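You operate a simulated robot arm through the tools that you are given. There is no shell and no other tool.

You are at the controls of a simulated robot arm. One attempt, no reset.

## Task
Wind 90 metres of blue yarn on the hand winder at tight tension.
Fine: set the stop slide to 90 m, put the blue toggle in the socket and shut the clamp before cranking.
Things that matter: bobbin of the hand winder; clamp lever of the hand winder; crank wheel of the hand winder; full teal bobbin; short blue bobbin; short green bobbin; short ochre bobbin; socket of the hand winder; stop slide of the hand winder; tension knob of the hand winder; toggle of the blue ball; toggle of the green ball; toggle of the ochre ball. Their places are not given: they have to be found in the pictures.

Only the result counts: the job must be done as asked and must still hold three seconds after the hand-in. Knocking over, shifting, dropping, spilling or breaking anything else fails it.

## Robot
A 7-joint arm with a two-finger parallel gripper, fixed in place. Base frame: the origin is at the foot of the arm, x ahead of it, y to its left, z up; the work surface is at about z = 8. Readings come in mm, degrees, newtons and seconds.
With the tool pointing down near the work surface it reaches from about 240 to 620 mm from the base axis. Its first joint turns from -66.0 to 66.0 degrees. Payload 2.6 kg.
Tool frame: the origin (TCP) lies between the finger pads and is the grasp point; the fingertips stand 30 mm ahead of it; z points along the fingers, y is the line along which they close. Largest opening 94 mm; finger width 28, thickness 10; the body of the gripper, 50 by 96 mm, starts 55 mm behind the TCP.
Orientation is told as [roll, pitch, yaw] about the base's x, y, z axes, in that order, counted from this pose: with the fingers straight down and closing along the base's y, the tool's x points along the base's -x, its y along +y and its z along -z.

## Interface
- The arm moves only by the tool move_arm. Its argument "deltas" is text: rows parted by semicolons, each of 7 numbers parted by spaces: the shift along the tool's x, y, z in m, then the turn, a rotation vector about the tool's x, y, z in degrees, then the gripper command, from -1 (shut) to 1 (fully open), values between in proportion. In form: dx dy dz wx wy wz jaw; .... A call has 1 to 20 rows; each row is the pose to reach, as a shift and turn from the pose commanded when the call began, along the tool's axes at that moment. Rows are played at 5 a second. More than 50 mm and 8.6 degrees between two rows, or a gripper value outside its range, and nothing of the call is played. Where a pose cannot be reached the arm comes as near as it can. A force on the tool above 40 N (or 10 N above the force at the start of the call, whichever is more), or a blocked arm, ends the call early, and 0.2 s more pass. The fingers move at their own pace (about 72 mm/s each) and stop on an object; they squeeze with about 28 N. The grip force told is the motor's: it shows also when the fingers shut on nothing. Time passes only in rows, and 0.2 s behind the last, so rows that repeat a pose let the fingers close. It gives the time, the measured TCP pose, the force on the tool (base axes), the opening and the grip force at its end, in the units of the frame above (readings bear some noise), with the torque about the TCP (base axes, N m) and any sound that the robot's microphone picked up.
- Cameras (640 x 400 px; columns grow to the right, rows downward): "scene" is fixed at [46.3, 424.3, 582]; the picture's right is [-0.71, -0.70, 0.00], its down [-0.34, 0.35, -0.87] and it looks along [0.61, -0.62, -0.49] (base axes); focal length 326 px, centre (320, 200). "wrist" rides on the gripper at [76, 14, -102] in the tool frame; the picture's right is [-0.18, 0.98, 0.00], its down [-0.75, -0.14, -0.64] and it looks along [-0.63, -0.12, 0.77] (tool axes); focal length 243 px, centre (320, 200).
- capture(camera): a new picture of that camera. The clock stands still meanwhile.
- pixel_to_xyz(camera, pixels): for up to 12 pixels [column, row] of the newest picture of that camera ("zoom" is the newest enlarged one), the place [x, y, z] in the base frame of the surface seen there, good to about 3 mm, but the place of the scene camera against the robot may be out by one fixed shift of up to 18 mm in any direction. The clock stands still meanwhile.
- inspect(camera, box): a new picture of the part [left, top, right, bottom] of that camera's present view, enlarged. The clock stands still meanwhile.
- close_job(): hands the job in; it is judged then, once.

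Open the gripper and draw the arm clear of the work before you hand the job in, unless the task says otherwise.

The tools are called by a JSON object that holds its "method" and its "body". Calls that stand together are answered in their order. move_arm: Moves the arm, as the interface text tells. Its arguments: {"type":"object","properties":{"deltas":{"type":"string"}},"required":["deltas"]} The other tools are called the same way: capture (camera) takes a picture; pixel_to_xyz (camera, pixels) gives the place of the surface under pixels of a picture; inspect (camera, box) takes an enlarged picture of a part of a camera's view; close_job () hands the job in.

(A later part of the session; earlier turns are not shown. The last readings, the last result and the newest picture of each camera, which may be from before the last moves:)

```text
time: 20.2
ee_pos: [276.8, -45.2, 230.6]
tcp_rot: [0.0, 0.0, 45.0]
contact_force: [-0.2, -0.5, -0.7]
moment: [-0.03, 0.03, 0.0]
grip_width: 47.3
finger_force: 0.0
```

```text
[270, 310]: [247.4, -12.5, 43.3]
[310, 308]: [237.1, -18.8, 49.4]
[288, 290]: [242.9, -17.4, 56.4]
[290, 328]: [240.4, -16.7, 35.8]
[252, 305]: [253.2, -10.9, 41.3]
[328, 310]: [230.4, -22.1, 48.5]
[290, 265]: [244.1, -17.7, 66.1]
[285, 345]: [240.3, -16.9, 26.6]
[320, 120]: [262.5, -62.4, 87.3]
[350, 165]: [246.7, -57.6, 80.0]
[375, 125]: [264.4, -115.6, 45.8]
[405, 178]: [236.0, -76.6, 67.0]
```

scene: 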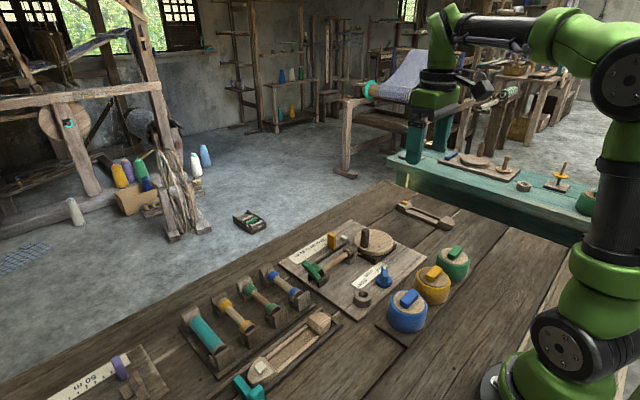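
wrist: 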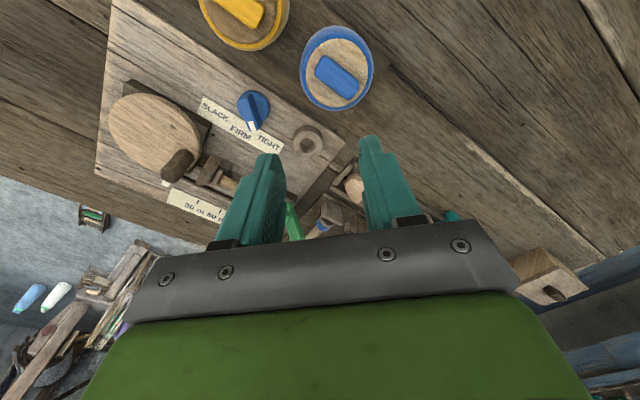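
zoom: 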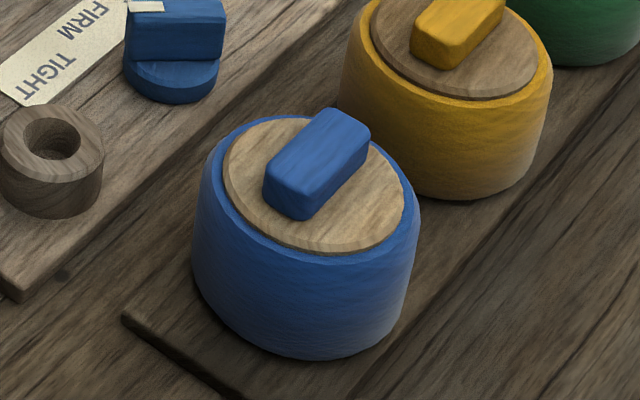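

The newest zoom was the scene one, so I query the wrist picture directly.

{"method": "pixel_to_xyz", "body": {"camera": "wrist", "pixels": [[324, 58], [318, 74], [340, 77], [352, 96], [358, 85], [335, 66], [322, 40], [345, 102], [301, 70], [373, 65], [306, 143], [300, 130]]}}

{"method": "inspect", "body": {"camera": "wrist", "box": [280, 20, 400, 160]}}

```text
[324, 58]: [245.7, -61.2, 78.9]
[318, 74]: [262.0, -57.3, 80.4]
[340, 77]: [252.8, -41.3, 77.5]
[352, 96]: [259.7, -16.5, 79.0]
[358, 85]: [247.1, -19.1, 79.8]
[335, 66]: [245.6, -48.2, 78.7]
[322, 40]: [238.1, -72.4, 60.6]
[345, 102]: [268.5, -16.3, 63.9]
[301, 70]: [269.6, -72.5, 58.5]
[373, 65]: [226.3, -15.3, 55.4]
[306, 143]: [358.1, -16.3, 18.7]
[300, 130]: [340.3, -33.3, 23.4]
```

```text
2.86 times, centred on (340, 90) of wrist
```

zoom: 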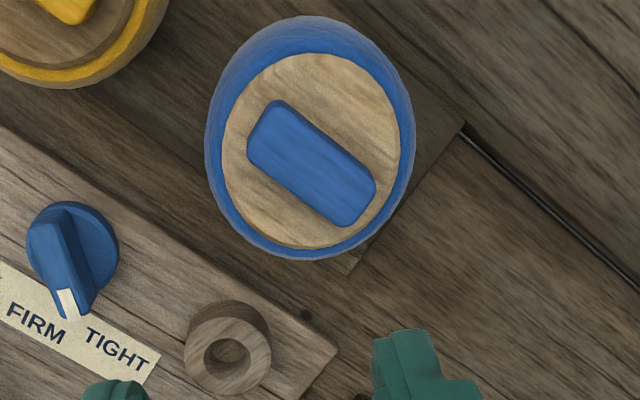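

{"method": "pixel_to_xyz", "body": {"camera": "zoom", "pixels": [[278, 103], [252, 148], [345, 222], [374, 182], [312, 160], [300, 125], [300, 190], [358, 160], [325, 205], [225, 340], [188, 350], [270, 355]]}}

```text
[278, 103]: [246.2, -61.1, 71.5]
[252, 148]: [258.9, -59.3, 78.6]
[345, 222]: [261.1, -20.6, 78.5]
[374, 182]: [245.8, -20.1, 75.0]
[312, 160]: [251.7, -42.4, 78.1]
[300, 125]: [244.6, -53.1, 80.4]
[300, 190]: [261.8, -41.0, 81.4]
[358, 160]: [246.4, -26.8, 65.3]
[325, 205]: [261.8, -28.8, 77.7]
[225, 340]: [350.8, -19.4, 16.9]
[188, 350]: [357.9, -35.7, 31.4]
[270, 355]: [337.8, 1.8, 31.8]
```

The toggle is about 19×44 mm, centred (254,-40), top z 79, long axis along y. I turn to yaw 90° and go above it at z 150.

{"method": "move_arm", "body": {"deltas": "0.002 0.004 0.013 0 0 -7.5 0; 0.004 0.007 0.027 0 0 -15 0; 0.006 0.01 0.04 0 0 -22.5 0; 0.008 0.013 0.053 0 0 -30 0; 0.01 0.017 0.067 0 0 -37.5 0; 0.0124 0.0198 0.08 0 0 -45 0; 0.0124 0.0198 0.08 0 0 -45 0"}}

{"method": "capture", "body": {"camera": "wrist"}}

{"method": "inspect", "body": {"camera": "wrist", "box": [220, 20, 420, 180]}}

```text
time: 21.8
ee_pos: [253.3, -38.5, 150.7]
tcp_rot: [0.0, 0.1, 90.0]
contact_force: [0.6, 0.1, 0.5]
moment: [-0.01, -0.01, 0.01]
grip_width: 47.0
finger_force: 0.1
```

```text
taken
```

wrist: 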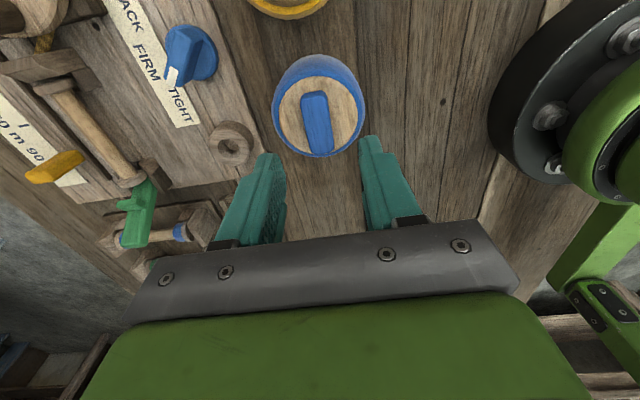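

```text
2.50 times, centred on (320, 100) of wrist
```

zoom: 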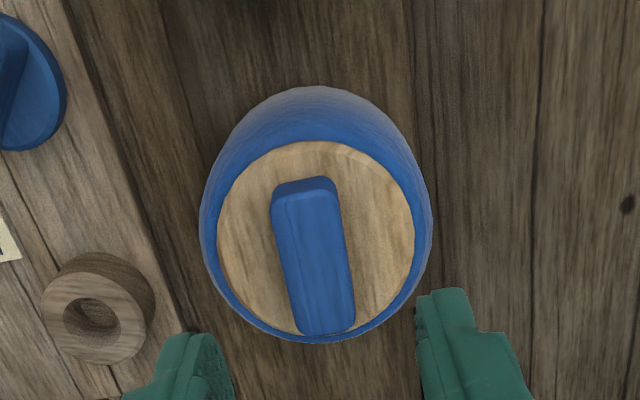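

Measuring the toggle and wood disc again from here for the descent.

{"method": "pixel_to_xyz", "body": {"camera": "zoom", "pixels": [[275, 205], [337, 200], [280, 190], [330, 183], [288, 270], [345, 265], [298, 325], [353, 320], [312, 245], [245, 250], [390, 250], [320, 150]]}}

```text
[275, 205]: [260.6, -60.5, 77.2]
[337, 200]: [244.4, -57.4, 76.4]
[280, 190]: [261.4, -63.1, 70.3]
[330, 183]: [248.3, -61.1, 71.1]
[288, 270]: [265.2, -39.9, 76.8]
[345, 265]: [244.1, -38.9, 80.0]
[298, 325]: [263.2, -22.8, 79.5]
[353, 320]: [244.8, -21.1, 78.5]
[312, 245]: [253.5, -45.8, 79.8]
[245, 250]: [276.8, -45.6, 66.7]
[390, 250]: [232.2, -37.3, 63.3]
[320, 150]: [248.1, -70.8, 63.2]
```

Toggle centre (254,-41), top 79, wood disc about z 64–66. I descend to TCP z≈97 and close.

{"method": "move_arm", "body": {"deltas": "0.0025 -0.001 0.03 0 0 0 0; 0.0025 -0.001 0.053 0 0 0 0; 0.0025 -0.001 0.053 0 0 0 0; 0.0025 -0.001 0.053 0 0 0 -1; 0.0025 -0.001 0.053 0 0 0 -1; 0.0025 -0.001 0.053 0 0 0 -1"}}

{"method": "capture", "body": {"camera": "wrist"}}

```text
time: 23.2
ee_pos: [255.1, -40.8, 97.8]
tcp_rot: [0.1, 0.1, 90.0]
contact_force: [-0.4, 0.6, 0.0]
moment: [-0.02, 0.0, 0.03]
grip_width: 18.4
finger_force: 27.7
```

```text
taken
```

wrist: 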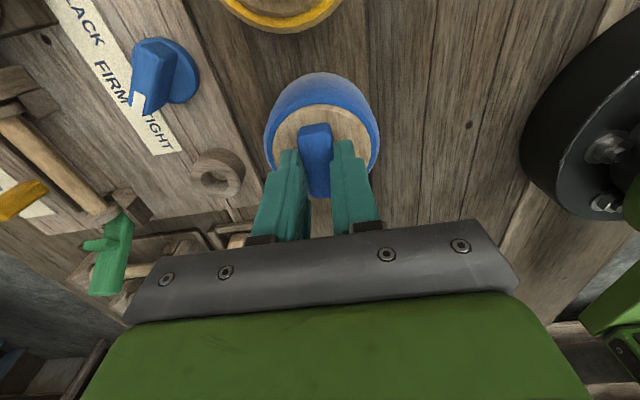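

Gripped at 18.4 mm with no side load. I lift slowly by 30 mm, then look for a stem and whether the ball stays.

{"method": "move_arm", "body": {"deltas": "0 0 -0.01 0 0 0 -1; 0 0 -0.02 0 0 0 -1; 0 0 -0.03 0 0 0 -1; 0 0 -0.03 0 0 0 -1"}}

{"method": "capture", "body": {"camera": "wrist"}}

{"method": "inspect", "body": {"camera": "scene", "box": [360, 240, 460, 340]}}

```text
time: 24.2
ee_pos: [256.0, -41.2, 126.6]
tcp_rot: [0.0, 0.0, 90.0]
contact_force: [-0.2, 0.0, -0.8]
moment: [0.01, 0.01, 0.05]
grip_width: 18.4
finger_force: 28.1
```

```text
taken
```

wrist: 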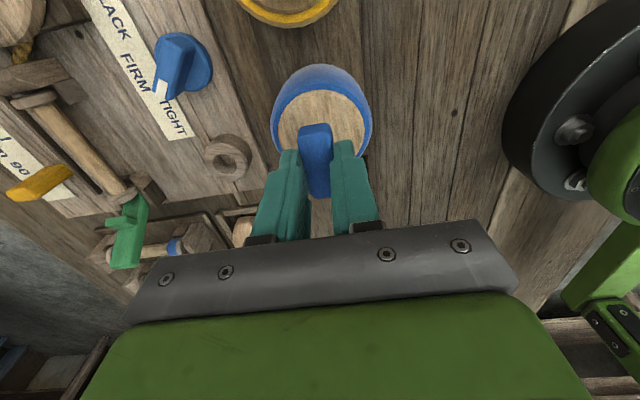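

```text
4.00 times, centred on (410, 290) of scene
```

zoom: 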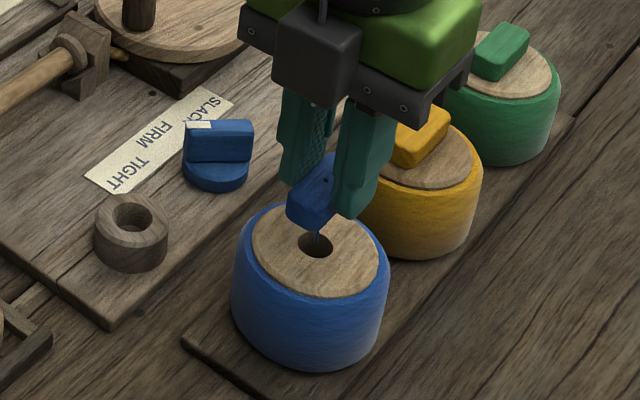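

The toggle lifted with yarn trailing from the hole in the ball. I lift another 40 mm to see its underside.

{"method": "move_arm", "body": {"deltas": "0 0 -0.015 0 0 0 -1; 0 0 -0.03 0 0 0 -1; 0 0 -0.045 0 0 0 -1; 0 0 -0.045 0 0 0 -1"}}

{"method": "inspect", "body": {"camera": "scene", "box": [380, 240, 460, 320]}}

{"method": "inspect", "body": {"camera": "wrist", "box": [220, 60, 400, 220]}}

```text
time: 25.2
ee_pos: [255.3, -41.2, 171.1]
tcp_rot: [0.0, 0.0, 90.0]
contact_force: [0.8, 0.1, 0.2]
moment: [0.0, 0.01, -0.03]
grip_width: 18.3
finger_force: 28.0
```

```text
5.00 times, centred on (420, 280) of scene
```

zoom: 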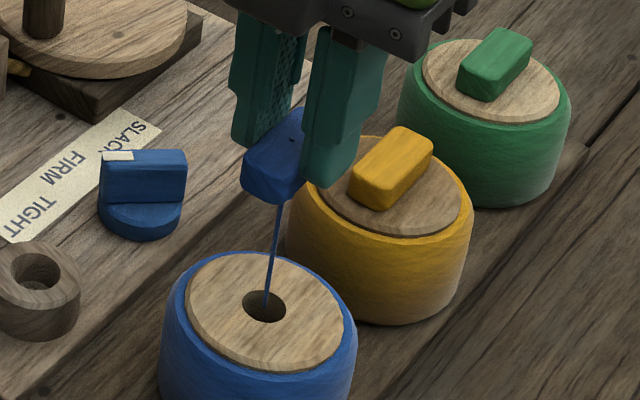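

```text
2.50 times, centred on (310, 140) of wrist
```

zoom: 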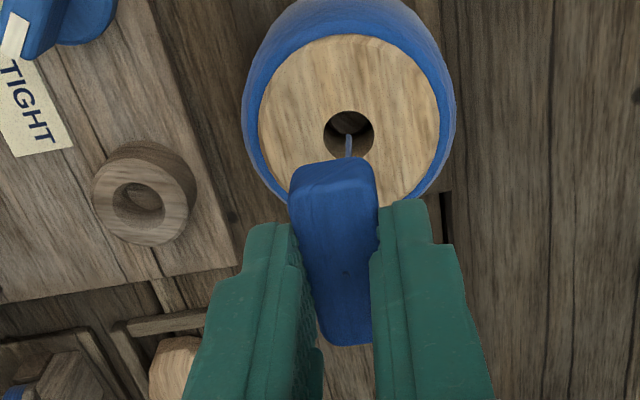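

The toggle appears to be a plain block with no stem, so the hole size of the socket matters. I'll take a close look at the socket and measure its hole.

{"method": "inspect", "body": {"camera": "wrist", "box": [245, 105, 305, 165]}}

{"method": "pixel_to_xyz", "body": {"camera": "zoom", "pixels": [[50, 150], [170, 150], [110, 60], [110, 230], [200, 150], [70, 200], [150, 110], [240, 150], [130, 170]]}}

{"method": "inspect", "body": {"camera": "scene", "box": [340, 275, 390, 315]}}

```text
6.67 times, centred on (275, 135) of wrist
```

zoom: 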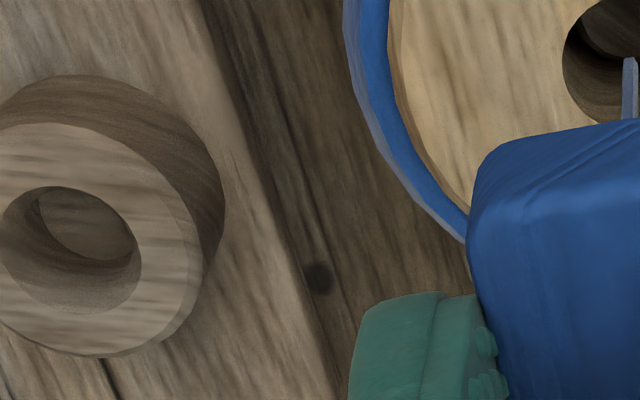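

```text
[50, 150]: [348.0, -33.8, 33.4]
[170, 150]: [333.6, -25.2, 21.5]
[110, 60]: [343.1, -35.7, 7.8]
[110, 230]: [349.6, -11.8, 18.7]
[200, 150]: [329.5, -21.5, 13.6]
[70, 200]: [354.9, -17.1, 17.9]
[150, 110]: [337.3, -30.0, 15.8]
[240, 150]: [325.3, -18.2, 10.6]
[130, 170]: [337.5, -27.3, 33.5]
```

```text
10.00 times, centred on (365, 295) of scene
```

zoom: 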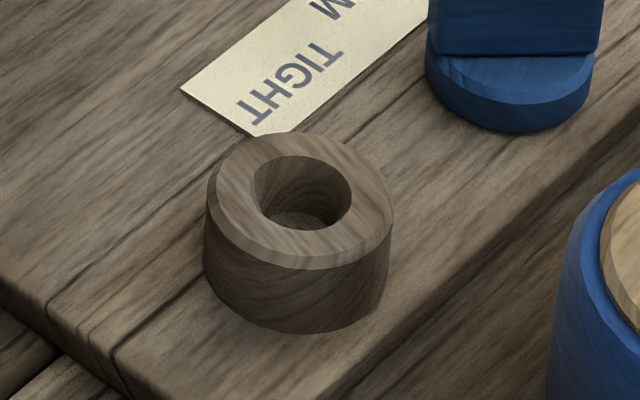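

The socket bore is about 22 mm across and 16 mm deep while the toggle is ~18×15×44 mm with no stem, so it should stand on end in the bore. I'll set it back on the ball and re-grip it with a tilted gripper so it can be turned upright; lowering now to the earlier height.

{"method": "move_arm", "body": {"deltas": "0 0 0.03 0 0 0 -1; 0 0 0.055 0 0 0 -1; 0 0 0.07 0 0 0 -1; 0 0 0.073 0 0 0 -1; 0 0 0.073 0 0 0 -1"}}

{"method": "inspect", "body": {"camera": "scene", "box": [360, 250, 460, 340]}}

```text
time: 26.4
ee_pos: [255.7, -40.4, 97.2]
tcp_rot: [-0.2, 0.0, 90.0]
contact_force: [-4.1, 0.2, 17.5]
moment: [0.03, 0.2, -0.04]
grip_width: 18.6
finger_force: 27.4
```

```text
4.44 times, centred on (410, 295) of scene
```

zoom: 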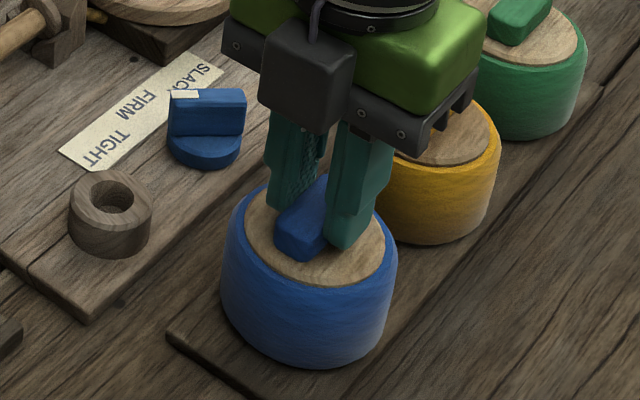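

The toggle touches the disc (17 N up). I release and lift straight up.

{"method": "move_arm", "body": {"deltas": "0 0 0 0 0 0 -0.3; 0 0 0 0 0 0 -0.2; 0 0 -0.02 0 0 0 0; 0 0 -0.05 0 0 0 0; 0 0 -0.09 0 0 0 0; 0 0 -0.09 0 0 0 0"}}

{"method": "inspect", "body": {"camera": "wrist", "box": [220, 20, 420, 180]}}

{"method": "capture", "body": {"camera": "scene"}}

```text
time: 27.8
ee_pos: [252.8, -37.6, 190.5]
tcp_rot: [-0.1, 0.0, 89.9]
contact_force: [0.0, 0.2, -0.5]
moment: [-0.02, 0.0, -0.03]
grip_width: 46.9
finger_force: 0.0
```

```text
2.50 times, centred on (320, 100) of wrist
```

zoom: 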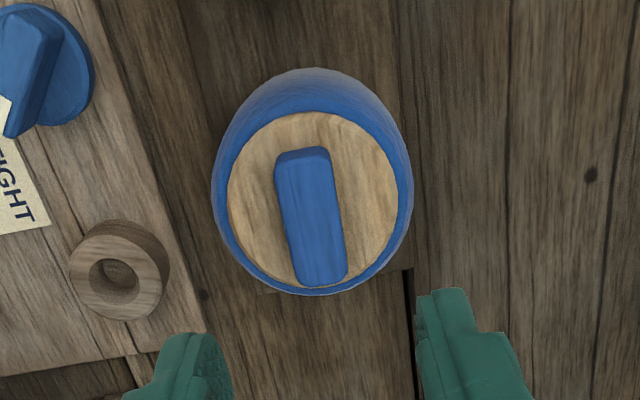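

```text
taken
```

scene: 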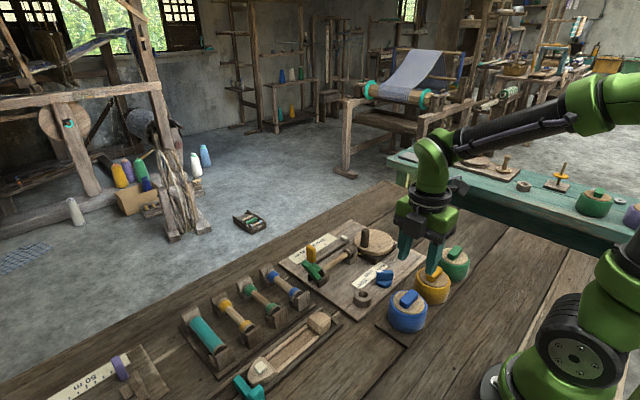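

The toggle is back in place. Before re-gripping I test whether the arm can reach the final leaning pose (52° toward +y) near the socket, high in the air.

{"method": "move_arm", "body": {"deltas": "-0.008 -0.015 0 0 7.5 0 0; -0.017 -0.03 0 0 15 0 0; -0.025 -0.045 0 0 22.5 0 0; -0.033 -0.06 0 0 30 0 0; -0.041 -0.075 0 0 37.5 0 0; -0.05 -0.09 0 0 45 0 0; -0.058 -0.101 0 0 52.5 0 0; -0.058 -0.101 0 0 52.5 0 0"}}

{"method": "capture", "body": {"camera": "scene"}}

{"method": "capture", "body": {"camera": "wrist"}}

```text
time: 29.6
ee_pos: [356.4, 16.7, 188.5]
tcp_rot: [-0.1, 52.5, 90.0]
contact_force: [-0.5, 0.0, -0.3]
moment: [0.03, 0.03, 0.0]
grip_width: 47.2
finger_force: 0.0
```

```text
taken
```

scene: 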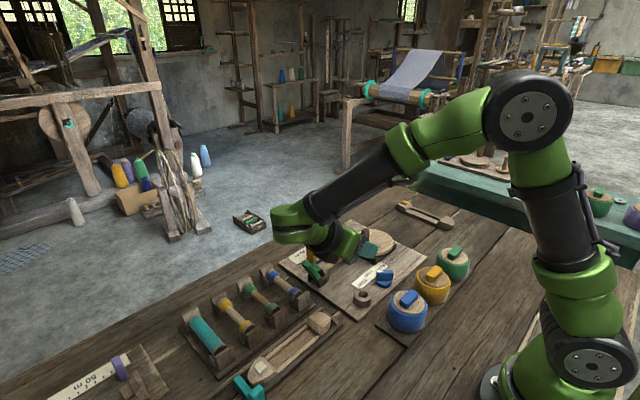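

```text
taken
```

wrist: 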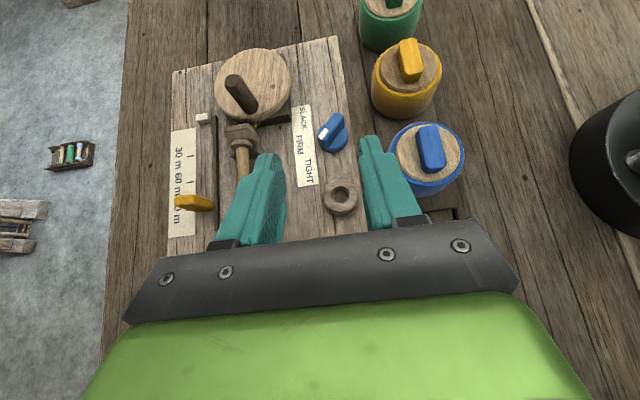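

That pose works. Now I test the pre-grip lean (37.5° toward -y) above the ball at z≈190.

{"method": "move_arm", "body": {"deltas": "0.004 0.008 0.005 0 -7.5 0 0; 0.008 0.017 0.01 0 -15 0 0; 0.012 0.025 0.016 0 -22.5 0 0; 0.017 0.034 0.021 0 -30 0 0; 0.021 0.042 0.026 0 -37.5 0 0; 0.025 0.051 0.031 0 -45 0 0; 0.029 0.059 0.036 0 -52.5 0 0; 0.033 0.068 0.042 0 -60 0 0; 0.037 0.076 0.047 0 -67.5 0 0; 0.041 0.085 0.052 0 -75 0 0; 0.045 0.093 0.057 0 -82.5 0 0; 0.0497 0.1015 0.0623 0 -90 0 0; 0.0497 0.1015 0.0623 0 -90 0 0"}}

{"method": "capture", "body": {"camera": "scene"}}

{"method": "capture", "body": {"camera": "wrist"}}

```text
time: 32.4
ee_pos: [253.4, -62.6, 188.8]
tcp_rot: [0.0, -37.6, 89.8]
contact_force: [0.4, -0.6, 0.1]
moment: [-0.01, 0.03, -0.01]
grip_width: 47.0
finger_force: 0.1
```

```text
taken
```

scene: 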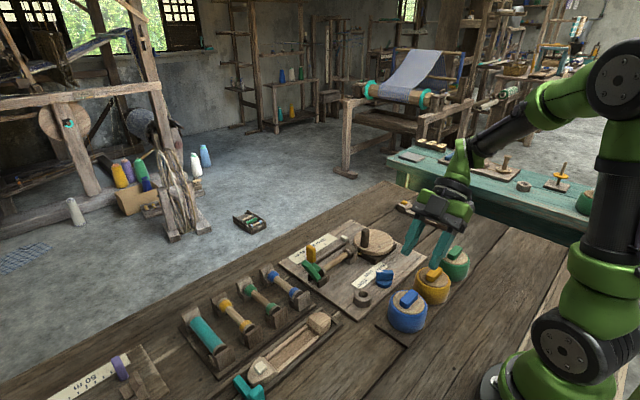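

```text
taken
```

wrist: 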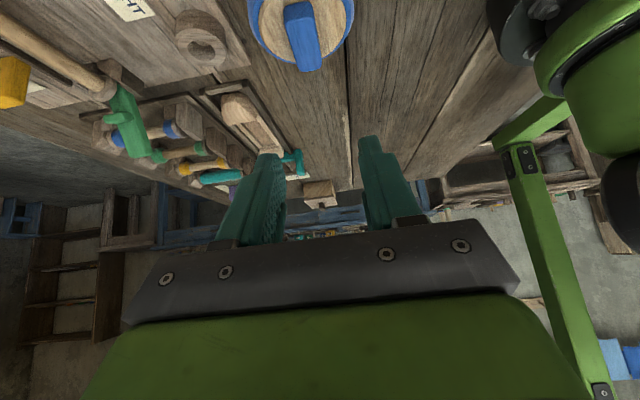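

Reachable. I measure the toggle from this pose (around wrist (303,35)) to place the grip.

{"method": "inspect", "body": {"camera": "wrist", "box": [230, 0, 370, 90]}}

{"method": "pixel_to_xyz", "body": {"camera": "zoom", "pixels": [[262, 20], [370, 20], [270, 100], [390, 90], [280, 170], [395, 165], [310, 20], [330, 160], [320, 300], [350, 210], [340, 180], [450, 150]]}}

```text
4.44 times, centred on (300, 45) of wrist
```

zoom: 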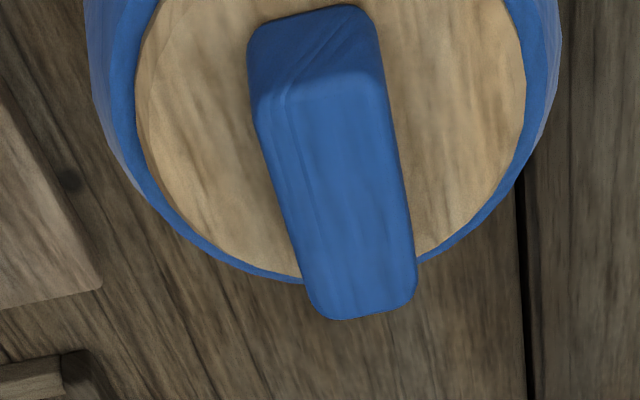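

```text
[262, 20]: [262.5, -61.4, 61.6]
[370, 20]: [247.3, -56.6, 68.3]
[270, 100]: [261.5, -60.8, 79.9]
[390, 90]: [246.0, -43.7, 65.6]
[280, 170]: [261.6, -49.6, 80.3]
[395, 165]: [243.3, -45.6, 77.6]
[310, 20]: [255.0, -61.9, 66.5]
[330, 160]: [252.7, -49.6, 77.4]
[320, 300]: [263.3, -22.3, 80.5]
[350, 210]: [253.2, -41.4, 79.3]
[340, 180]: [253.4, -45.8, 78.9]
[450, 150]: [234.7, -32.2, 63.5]
```

The toggle is unchanged (x 243–262, -y end at -62, top 79.5). I descend vertically to TCP (253.5,-63,99) and close.

{"method": "move_arm", "body": {"deltas": "0.02 0 0.026 0 0 0 0; 0.04 0 0.052 0 0 0 0; 0.05 0 0.0645 0 0 0 0; 0.055 0 0.071 0 0 0 0; 0.055 0 0.071 0 0 0 0; 0.055 0 0.071 0 0 0 -1; 0.055 0 0.071 0 0 0 -1; 0.055 0 0.071 0 0 0 -1"}}

{"method": "capture", "body": {"camera": "wrist"}}

{"method": "inspect", "body": {"camera": "scene", "box": [370, 220, 470, 330]}}

```text
time: 34.2
ee_pos: [254.8, -63.5, 99.7]
tcp_rot: [-0.1, -37.5, 90.0]
contact_force: [0.0, -0.1, -0.7]
moment: [-0.03, -0.01, 0.02]
grip_width: 18.4
finger_force: 28.5
```

```text
taken
```

wrist: 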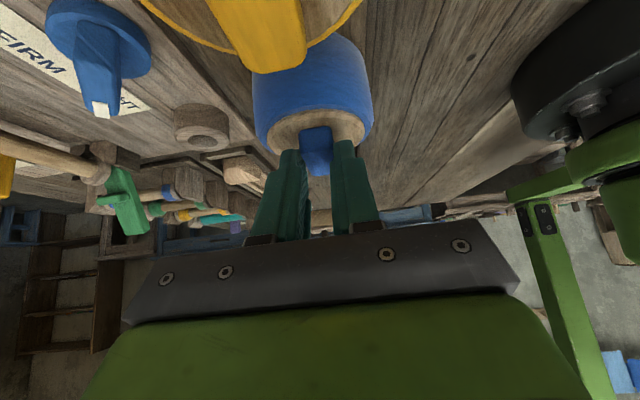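

```text
3.64 times, centred on (420, 275) of scene
```

zoom: 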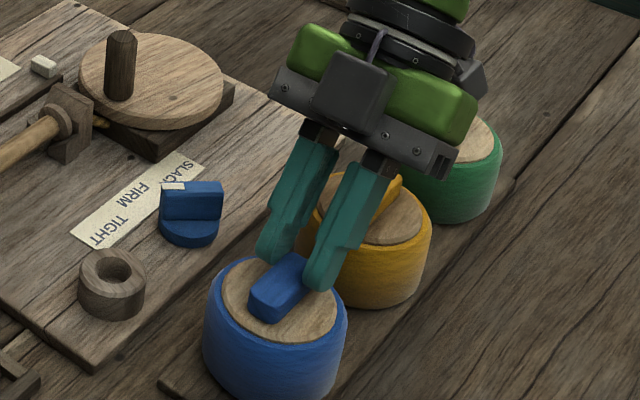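

Gripped at 18.4 mm toward the -y end. I lift 90 mm straight up.

{"method": "move_arm", "body": {"deltas": "-0.01 0 -0.013 0 0 0 -1; -0.03 0 -0.0387 0 0 0 -1; -0.055 0 -0.071 0 0 0 -1; -0.055 0 -0.071 0 0 0 -1"}}

{"method": "inspect", "body": {"camera": "scene", "box": [370, 200, 470, 330]}}

```text
time: 35.2
ee_pos: [254.5, -61.7, 190.5]
tcp_rot: [0.0, -37.5, 90.0]
contact_force: [-0.7, 0.5, -0.4]
moment: [0.02, 0.0, -0.01]
grip_width: 18.3
finger_force: 27.4
```

```text
3.08 times, centred on (420, 265) of scene
```

zoom: 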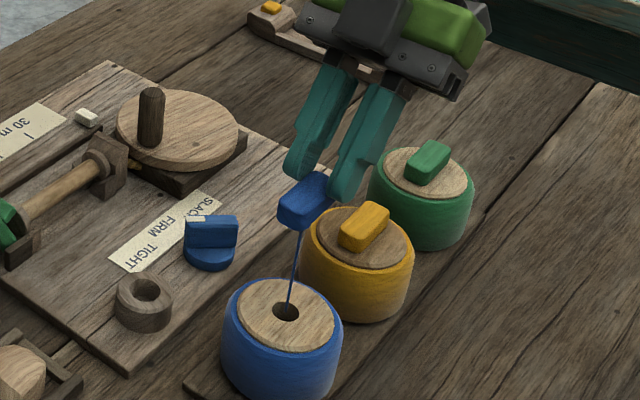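

The toggle is held. I rotate it 90° (to lean +52.5°) while moving above the socket to TCP about (352,12,150).

{"method": "move_arm", "body": {"deltas": "-0.003 -0.008 0.006 0 7.5 0 -1; -0.006 -0.016 0.013 0 15 0 -1; -0.009 -0.024 0.019 0 22.5 0 -1; -0.012 -0.032 0.026 0 30 0 -1; -0.015 -0.04 0.032 0 37.5 0 -1; -0.018 -0.049 0.039 0 45 0 -1; -0.021 -0.057 0.045 0 52.5 0 -1; -0.024 -0.065 0.052 0 60 0 -1; -0.027 -0.073 0.058 0 67.5 0 -1; -0.03 -0.081 0.065 0 75 0 -1; -0.033 -0.089 0.071 0 82.5 0 -1; -0.0355 -0.097 0.0777 0 90 0 -1; -0.0355 -0.097 0.0777 0 90 0 -1"}}

{"method": "capture", "body": {"camera": "wrist"}}

{"method": "capture", "body": {"camera": "scene"}}

{"method": "inspect", "body": {"camera": "wrist", "box": [240, 80, 420, 240]}}

```text
time: 38.0
ee_pos: [352.7, 13.8, 148.9]
tcp_rot: [0.0, 52.6, 89.9]
contact_force: [0.2, 0.0, -1.2]
moment: [0.01, -0.01, 0.02]
grip_width: 18.1
finger_force: 28.0
```

```text
taken
```

wrist: 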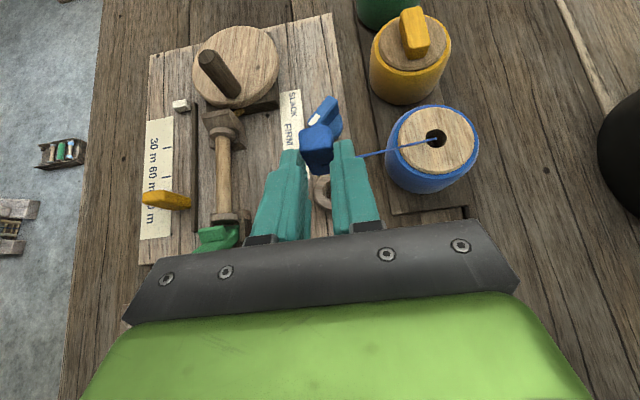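

```text
taken
```

scene: 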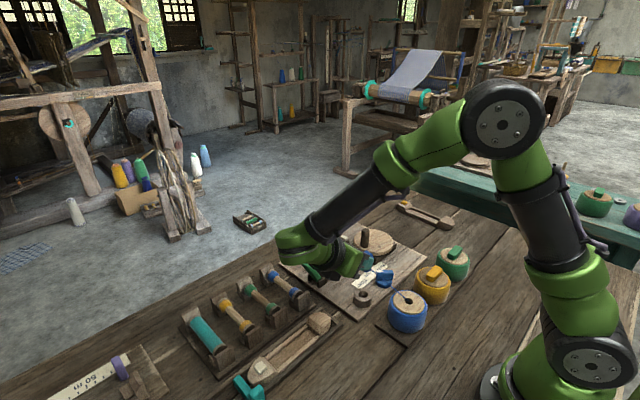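

```text
2.50 times, centred on (330, 160) of wrist
```

zoom: 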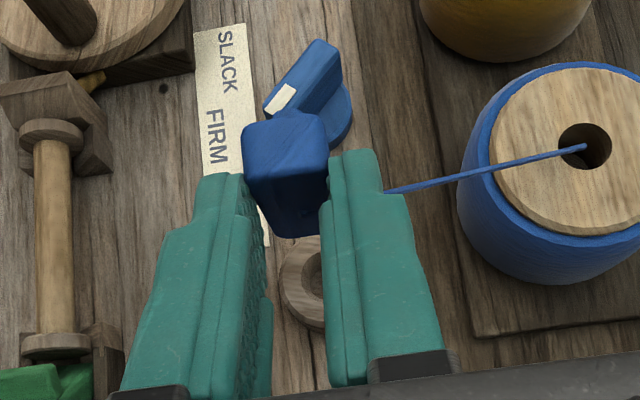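

The toggle now hangs upright, with its end face at zoom (290,140), and the socket is partly visible at (305,280). I measure these and look from the scene camera.

{"method": "pixel_to_xyz", "body": {"camera": "zoom", "pixels": [[250, 130], [325, 130], [288, 118], [288, 155], [290, 180], [285, 225], [250, 190], [300, 215], [283, 290], [305, 255], [315, 280], [295, 310]]}}

{"method": "inspect", "body": {"camera": "scene", "box": [330, 240, 410, 320]}}

```text
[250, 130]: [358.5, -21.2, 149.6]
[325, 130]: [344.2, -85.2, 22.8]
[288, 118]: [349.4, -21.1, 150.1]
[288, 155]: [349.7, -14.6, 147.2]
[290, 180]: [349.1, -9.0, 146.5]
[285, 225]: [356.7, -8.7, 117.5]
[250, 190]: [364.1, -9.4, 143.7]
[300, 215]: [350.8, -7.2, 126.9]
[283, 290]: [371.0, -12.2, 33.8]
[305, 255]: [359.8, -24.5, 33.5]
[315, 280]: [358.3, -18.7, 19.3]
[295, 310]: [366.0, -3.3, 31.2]
```

```text
5.00 times, centred on (370, 280) of scene
```

zoom: 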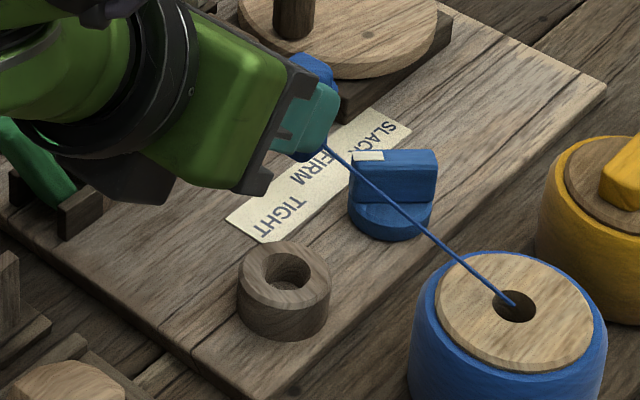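

I refine the toggle's end-face edges to align it with the socket centre, estimated (351,-15.5).

{"method": "pixel_to_xyz", "body": {"camera": "wrist", "pixels": [[302, 130], [330, 130], [302, 138], [331, 138], [316, 126], [316, 146], [317, 160], [316, 171], [306, 150], [330, 150]]}}

{"method": "inspect", "body": {"camera": "wrist", "box": [290, 110, 350, 180]}}

```text
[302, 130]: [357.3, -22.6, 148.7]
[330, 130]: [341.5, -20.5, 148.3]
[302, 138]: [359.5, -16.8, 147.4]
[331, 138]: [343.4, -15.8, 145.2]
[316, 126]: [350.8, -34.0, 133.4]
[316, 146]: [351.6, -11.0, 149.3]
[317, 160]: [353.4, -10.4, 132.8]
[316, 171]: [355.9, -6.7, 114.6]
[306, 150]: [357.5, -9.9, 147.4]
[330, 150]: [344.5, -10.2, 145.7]
```

```text
5.71 times, centred on (320, 145) of wrist
```

zoom: 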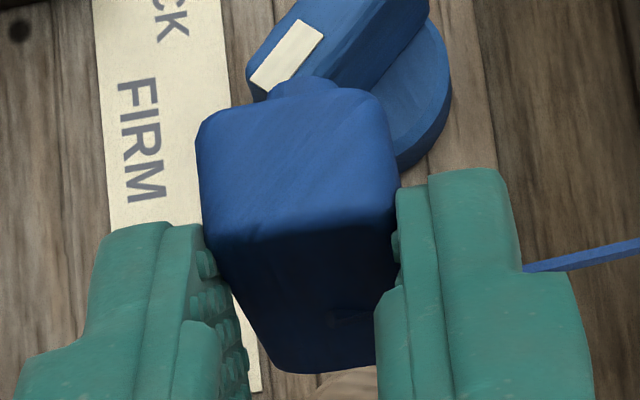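

There is a small stem on the toggle's former underside (zoom (308,85), reading (351,-34,133)), which sat in the ball's hole. So the toggle belongs flat with its stem in the socket; I rotate back by 90° above the socket.

{"method": "move_arm", "body": {"deltas": "0.003 0 0.003 0 -7.5 0 -1; 0.007 0 0.006 0 -15 0 -1; 0.01 0 0.009 0 -22.5 0 -1; 0.013 0 0.012 0 -30 0 -1; 0.017 0 0.015 0 -37.5 0 -1; 0.02 0 0.018 0 -45 0 -1; 0.023 0 0.021 0 -52.5 0 -1; 0.026 0 0.024 0 -60 0 -1; 0.03 0 0.027 0 -67.5 0 -1; 0.033 0 0.03 0 -75 0 -1; 0.036 0 0.033 0 -82.5 0 -1; 0.0396 0 0.0351 0 -90 0 -1; 0.0396 0 0.0351 0 -90 0 -1"}}

{"method": "capture", "body": {"camera": "wrist"}}

{"method": "inspect", "body": {"camera": "scene", "box": [330, 210, 430, 320]}}

```text
time: 40.8
ee_pos: [350.9, -39.4, 159.3]
tcp_rot: [-0.1, -37.6, 90.0]
contact_force: [-1.4, 0.3, 0.3]
moment: [-0.01, -0.02, 0.0]
grip_width: 18.2
finger_force: 27.8
```

```text
taken
```

wrist: 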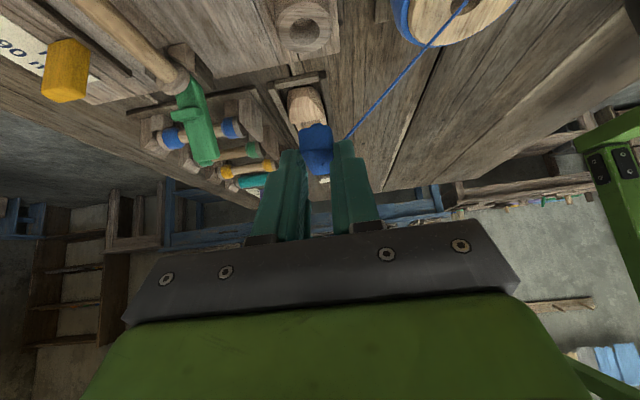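

```text
3.64 times, centred on (380, 265) of scene
```

zoom: 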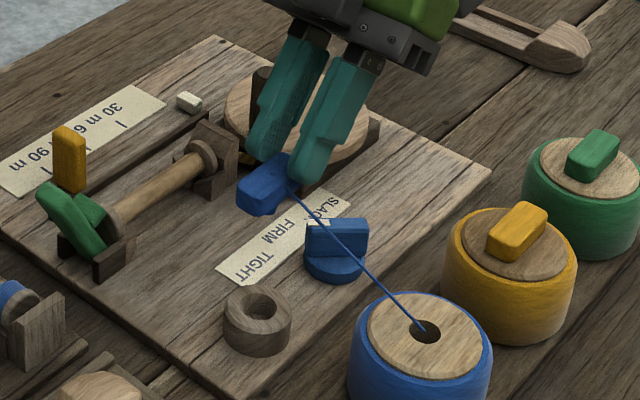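

Now the socket is well visible in the wrist view at (303,27). I look closer at both socket and toggle underside.

{"method": "inspect", "body": {"camera": "scene", "box": [385, 245, 425, 275]}}

{"method": "inspect", "body": {"camera": "wrist", "box": [265, 0, 345, 55]}}

{"method": "pixel_to_xyz", "body": {"camera": "zoom", "pixels": [[100, 200], [500, 200], [300, 40], [300, 400], [200, 200], [400, 200], [300, 100], [300, 300], [300, 200]]}}

```text
13.33 times, centred on (405, 260) of scene
```

zoom: 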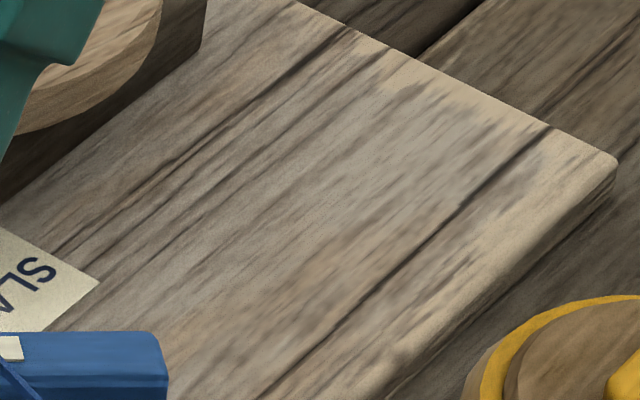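

```text
7.27 times, centred on (305, 28) of wrist
```

zoom: 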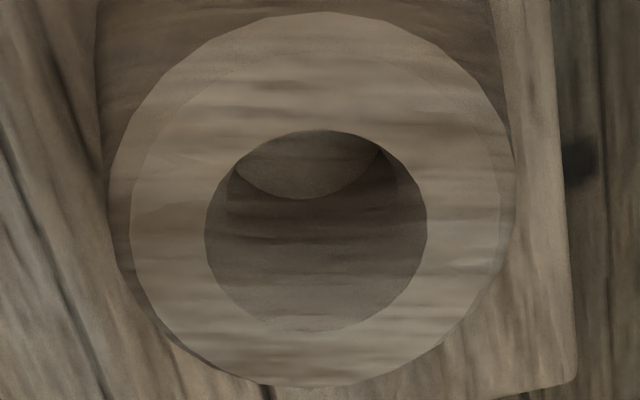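

```text
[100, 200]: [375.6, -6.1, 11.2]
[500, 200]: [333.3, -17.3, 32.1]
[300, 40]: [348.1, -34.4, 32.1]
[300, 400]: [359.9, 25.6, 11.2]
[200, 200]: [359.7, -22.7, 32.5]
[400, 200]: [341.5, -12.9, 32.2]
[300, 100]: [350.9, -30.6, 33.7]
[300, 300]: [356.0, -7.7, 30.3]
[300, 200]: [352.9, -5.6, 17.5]
```

I query the rim edges precisely in this enlarged view, and look at the toggle from the scene camera next.

{"method": "pixel_to_xyz", "body": {"camera": "zoom", "pixels": [[118, 200], [508, 200], [325, 18], [310, 380], [180, 80], [460, 80], [180, 330], [450, 330], [200, 245], [432, 225], [318, 125], [315, 335]]}}

{"method": "inspect", "body": {"camera": "scene", "box": [385, 240, 425, 275]}}

{"method": "inspect", "body": {"camera": "scene", "box": [385, 240, 430, 280]}}

{"method": "inspect", "body": {"camera": "scene", "box": [385, 245, 425, 280]}}

```text
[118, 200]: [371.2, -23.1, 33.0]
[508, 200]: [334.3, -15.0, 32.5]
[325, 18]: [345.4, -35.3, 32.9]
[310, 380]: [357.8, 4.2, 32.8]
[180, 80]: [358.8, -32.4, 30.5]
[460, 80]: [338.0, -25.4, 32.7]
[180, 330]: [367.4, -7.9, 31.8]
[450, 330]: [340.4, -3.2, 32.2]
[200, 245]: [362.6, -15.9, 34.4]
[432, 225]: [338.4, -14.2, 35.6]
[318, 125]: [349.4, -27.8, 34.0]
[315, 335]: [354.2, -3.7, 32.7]
```

```text
11.43 times, centred on (405, 258) of scene
```

zoom: 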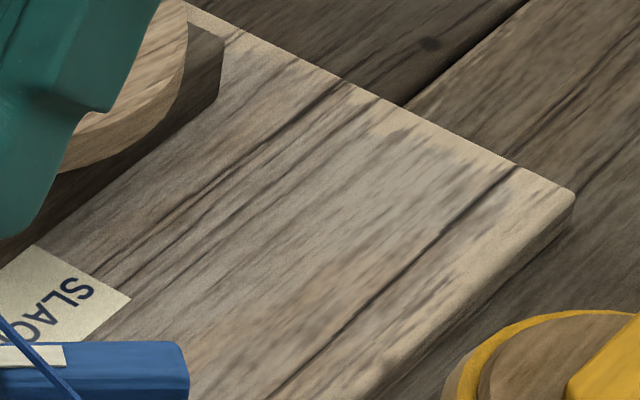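

```text
10.00 times, centred on (408, 260) of scene
```

zoom: 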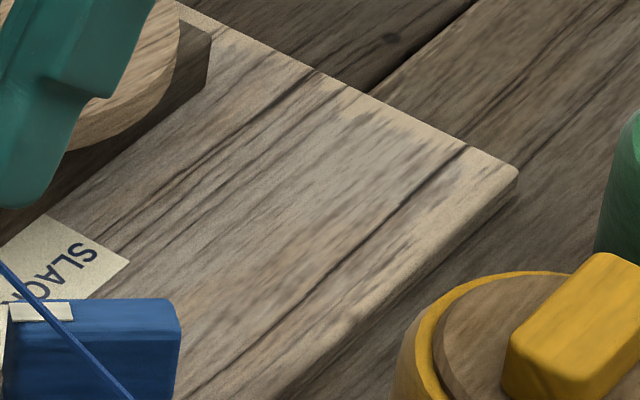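

```text
11.43 times, centred on (405, 262) of scene
```

zoom: 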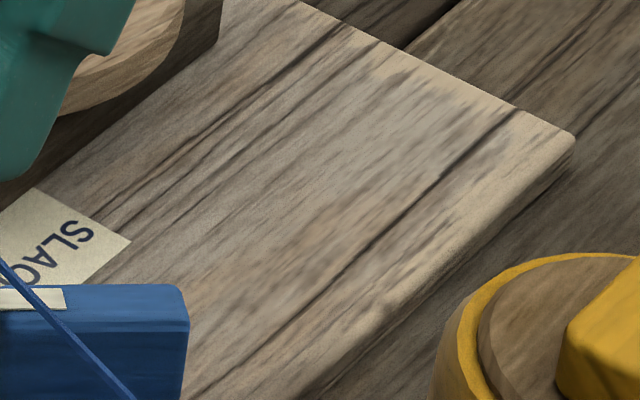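

The socket centre comes out at (351.5,-15.7), hole about 22–24 mm, rim z≈33. I view the toggle properly in the scene at about (365,261).

{"method": "inspect", "body": {"camera": "scene", "box": [345, 240, 395, 280]}}

{"method": "inspect", "body": {"camera": "wrist", "box": [280, 110, 360, 190]}}

{"method": "pixel_to_xyz", "body": {"camera": "zoom", "pixels": [[180, 120], [250, 120], [210, 90], [210, 180], [160, 180], [270, 180]]}}

```text
10.00 times, centred on (370, 260) of scene
```

zoom: 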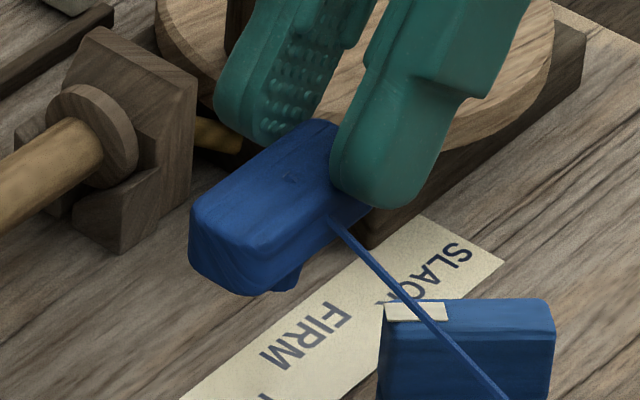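

```text
5.00 times, centred on (320, 150) of wrist
```

zoom: 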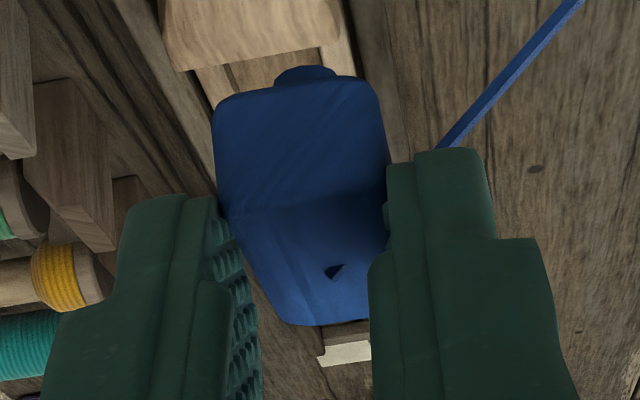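

```text
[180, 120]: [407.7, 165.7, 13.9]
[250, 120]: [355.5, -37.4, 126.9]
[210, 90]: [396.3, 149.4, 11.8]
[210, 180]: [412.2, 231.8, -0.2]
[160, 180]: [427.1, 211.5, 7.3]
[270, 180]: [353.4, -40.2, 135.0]
```

The stem is visible below the block (zoom (280,280)). I descend to hover with the stem just above the rim: TCP about (351.5,-38.2,84).

{"method": "move_arm", "body": {"deltas": "0.015 -0.0006 0.02 0 0 0 -1; 0.03 -0.0006 0.04 0 0 0 -1; 0.04 -0.0006 0.054 0 0 0 -1; 0.0449 -0.0006 0.0604 0 0 0 -1; 0.0449 -0.0006 0.0604 0 0 0 -1"}}

{"method": "capture", "body": {"camera": "wrist"}}

{"method": "inspect", "body": {"camera": "scene", "box": [335, 250, 395, 310]}}

```text
time: 42.0
ee_pos: [352.9, -37.0, 83.5]
tcp_rot: [0.1, -37.4, 90.0]
contact_force: [-0.3, -0.6, -0.9]
moment: [-0.02, 0.05, -0.03]
grip_width: 18.0
finger_force: 28.5
```

```text
taken
```

wrist: 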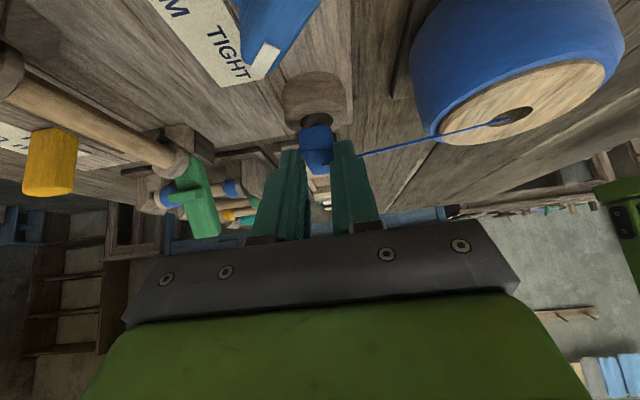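

```text
6.67 times, centred on (365, 280) of scene
```

zoom: 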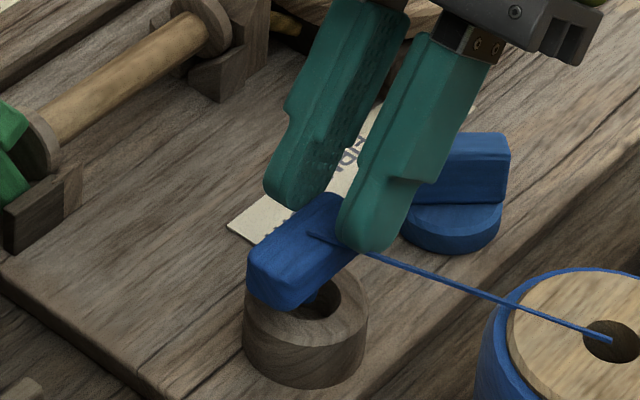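

I zoom the wrist view to check the stem relative to the hole.

{"method": "inspect", "body": {"camera": "wrist", "box": [270, 60, 370, 180]}}

{"method": "pixel_to_xyz", "body": {"camera": "zoom", "pixels": [[310, 190], [315, 210], [275, 230], [345, 225], [225, 130], [400, 120], [310, 60], [305, 260], [250, 200], [390, 200]]}}

```text
3.33 times, centred on (320, 120) of wrist
```

zoom: 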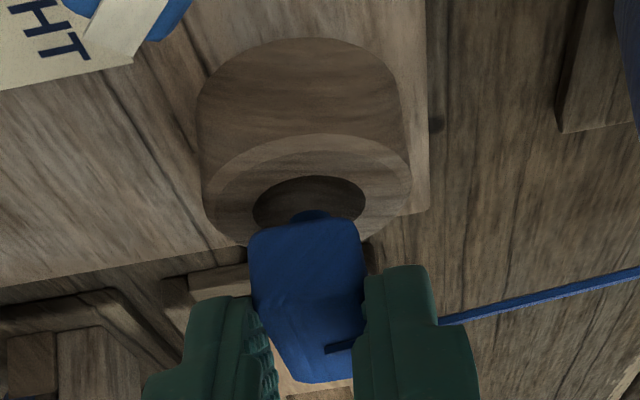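

```text
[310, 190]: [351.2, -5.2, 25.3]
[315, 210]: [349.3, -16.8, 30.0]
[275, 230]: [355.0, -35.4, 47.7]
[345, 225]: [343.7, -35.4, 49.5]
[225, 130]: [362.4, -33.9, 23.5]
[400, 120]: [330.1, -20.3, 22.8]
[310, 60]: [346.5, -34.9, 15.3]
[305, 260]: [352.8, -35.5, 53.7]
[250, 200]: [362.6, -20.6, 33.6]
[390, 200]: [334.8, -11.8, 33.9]
```

The stem is over/just inside the hole mouth, centred in x. I shift -1.5 mm in y, then descend about 14 mm in small steps watching force.

{"method": "move_arm", "body": {"deltas": "0.0012 0.001 -0.0009 0 0 0 -1; 0.0042 0.001 0.003 0 0 0 -1; 0.0067 0.001 0.0063 0 0 0 -1; 0.0085 0.001 0.0086 0 0 0 -1; 0.0097 0.001 0.0102 0 0 0 -1; 0.0097 0.001 0.0102 0 0 0 -1"}}

{"method": "inspect", "body": {"camera": "wrist", "box": [270, 60, 370, 180]}}

{"method": "inspect", "body": {"camera": "scene", "box": [335, 250, 395, 310]}}

```text
time: 43.4
ee_pos: [350.1, -39.3, 70.2]
tcp_rot: [-0.1, -37.5, 90.0]
contact_force: [-1.1, 0.5, -0.6]
moment: [-0.01, -0.02, 0.04]
grip_width: 18.5
finger_force: 28.4
```

```text
3.33 times, centred on (320, 120) of wrist
```

zoom: 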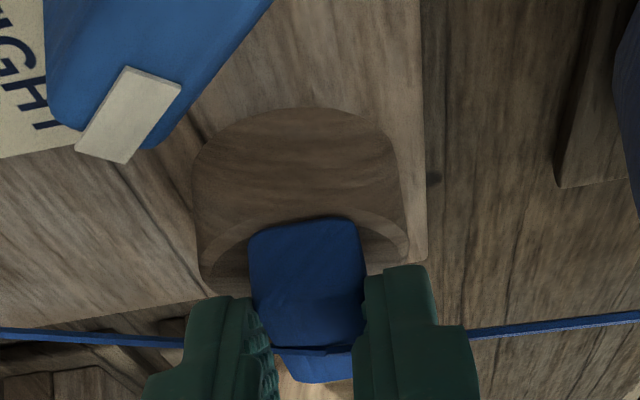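

```text
6.67 times, centred on (365, 280) of scene
```

zoom: 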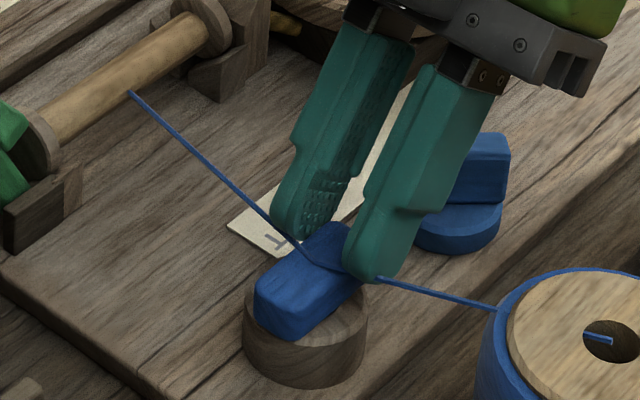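

A yarn line now also runs from the toggle to the bobbin, so it's recognised as seated. I lower 1 mm, open gently, and lift straight up.

{"method": "move_arm", "body": {"deltas": "0.0006 0 0.0008 0 0 0 -1; 0.0006 0 0.0008 0 0 0 -0.4; 0.0006 0 0.0008 0 0 0 -0.2; 0.0006 0 0.0008 0 0 0 -0.1; -0.015 0 -0.02 0 0 0 -0.1; -0.035 0 -0.046 0 0 0 -0.1; -0.055 0 -0.072 0 0 0 -0.1; -0.055 0 -0.072 0 0 0 -0.1"}}

{"method": "capture", "body": {"camera": "wrist"}}

{"method": "inspect", "body": {"camera": "scene", "box": [290, 220, 430, 320]}}

```text
time: 45.2
ee_pos: [349.9, -40.1, 160.2]
tcp_rot: [0.0, -37.5, 90.0]
contact_force: [0.1, -0.4, 0.2]
moment: [0.0, 0.01, -0.02]
grip_width: 42.3
finger_force: 0.1
```

```text
taken
```

wrist: 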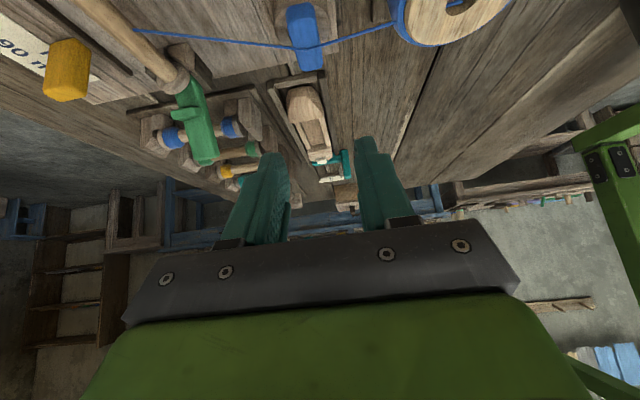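

```text
4.00 times, centred on (360, 270) of scene
```

zoom: 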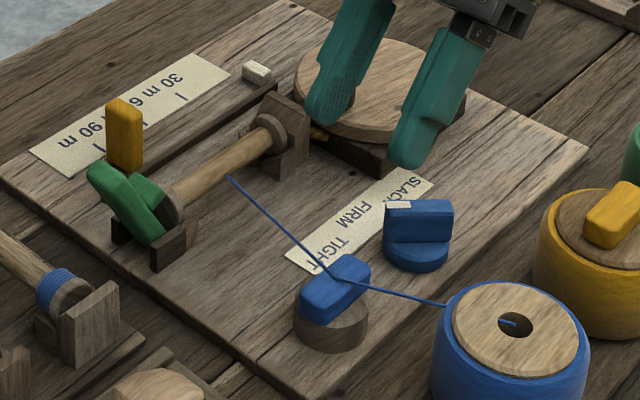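

The toggle is seated on the socket and yarn runs to the bobbin. Next the clamp: first straighten the gripper (lean to 0) and rise 20 mm, closing the fingers.

{"method": "move_arm", "body": {"deltas": "-0.0024 0 -0.0032 0 7.5 0 0; -0.005 0 -0.0064 0 15 0 0; -0.0073 0 -0.0095 0 22.5 0 -0.5; -0.01 0 -0.0127 0 30 0 -1; -0.0122 0 -0.0159 0 37.5 0 -1; -0.0122 0 -0.0159 0 37.5 0 -1"}}

```text
time: 46.6
ee_pos: [349.7, -39.5, 181.4]
tcp_rot: [0.0, 0.1, 90.0]
contact_force: [-0.4, -0.1, -0.9]
moment: [-0.02, -0.01, 0.0]
grip_width: 0.1
finger_force: 27.9
```

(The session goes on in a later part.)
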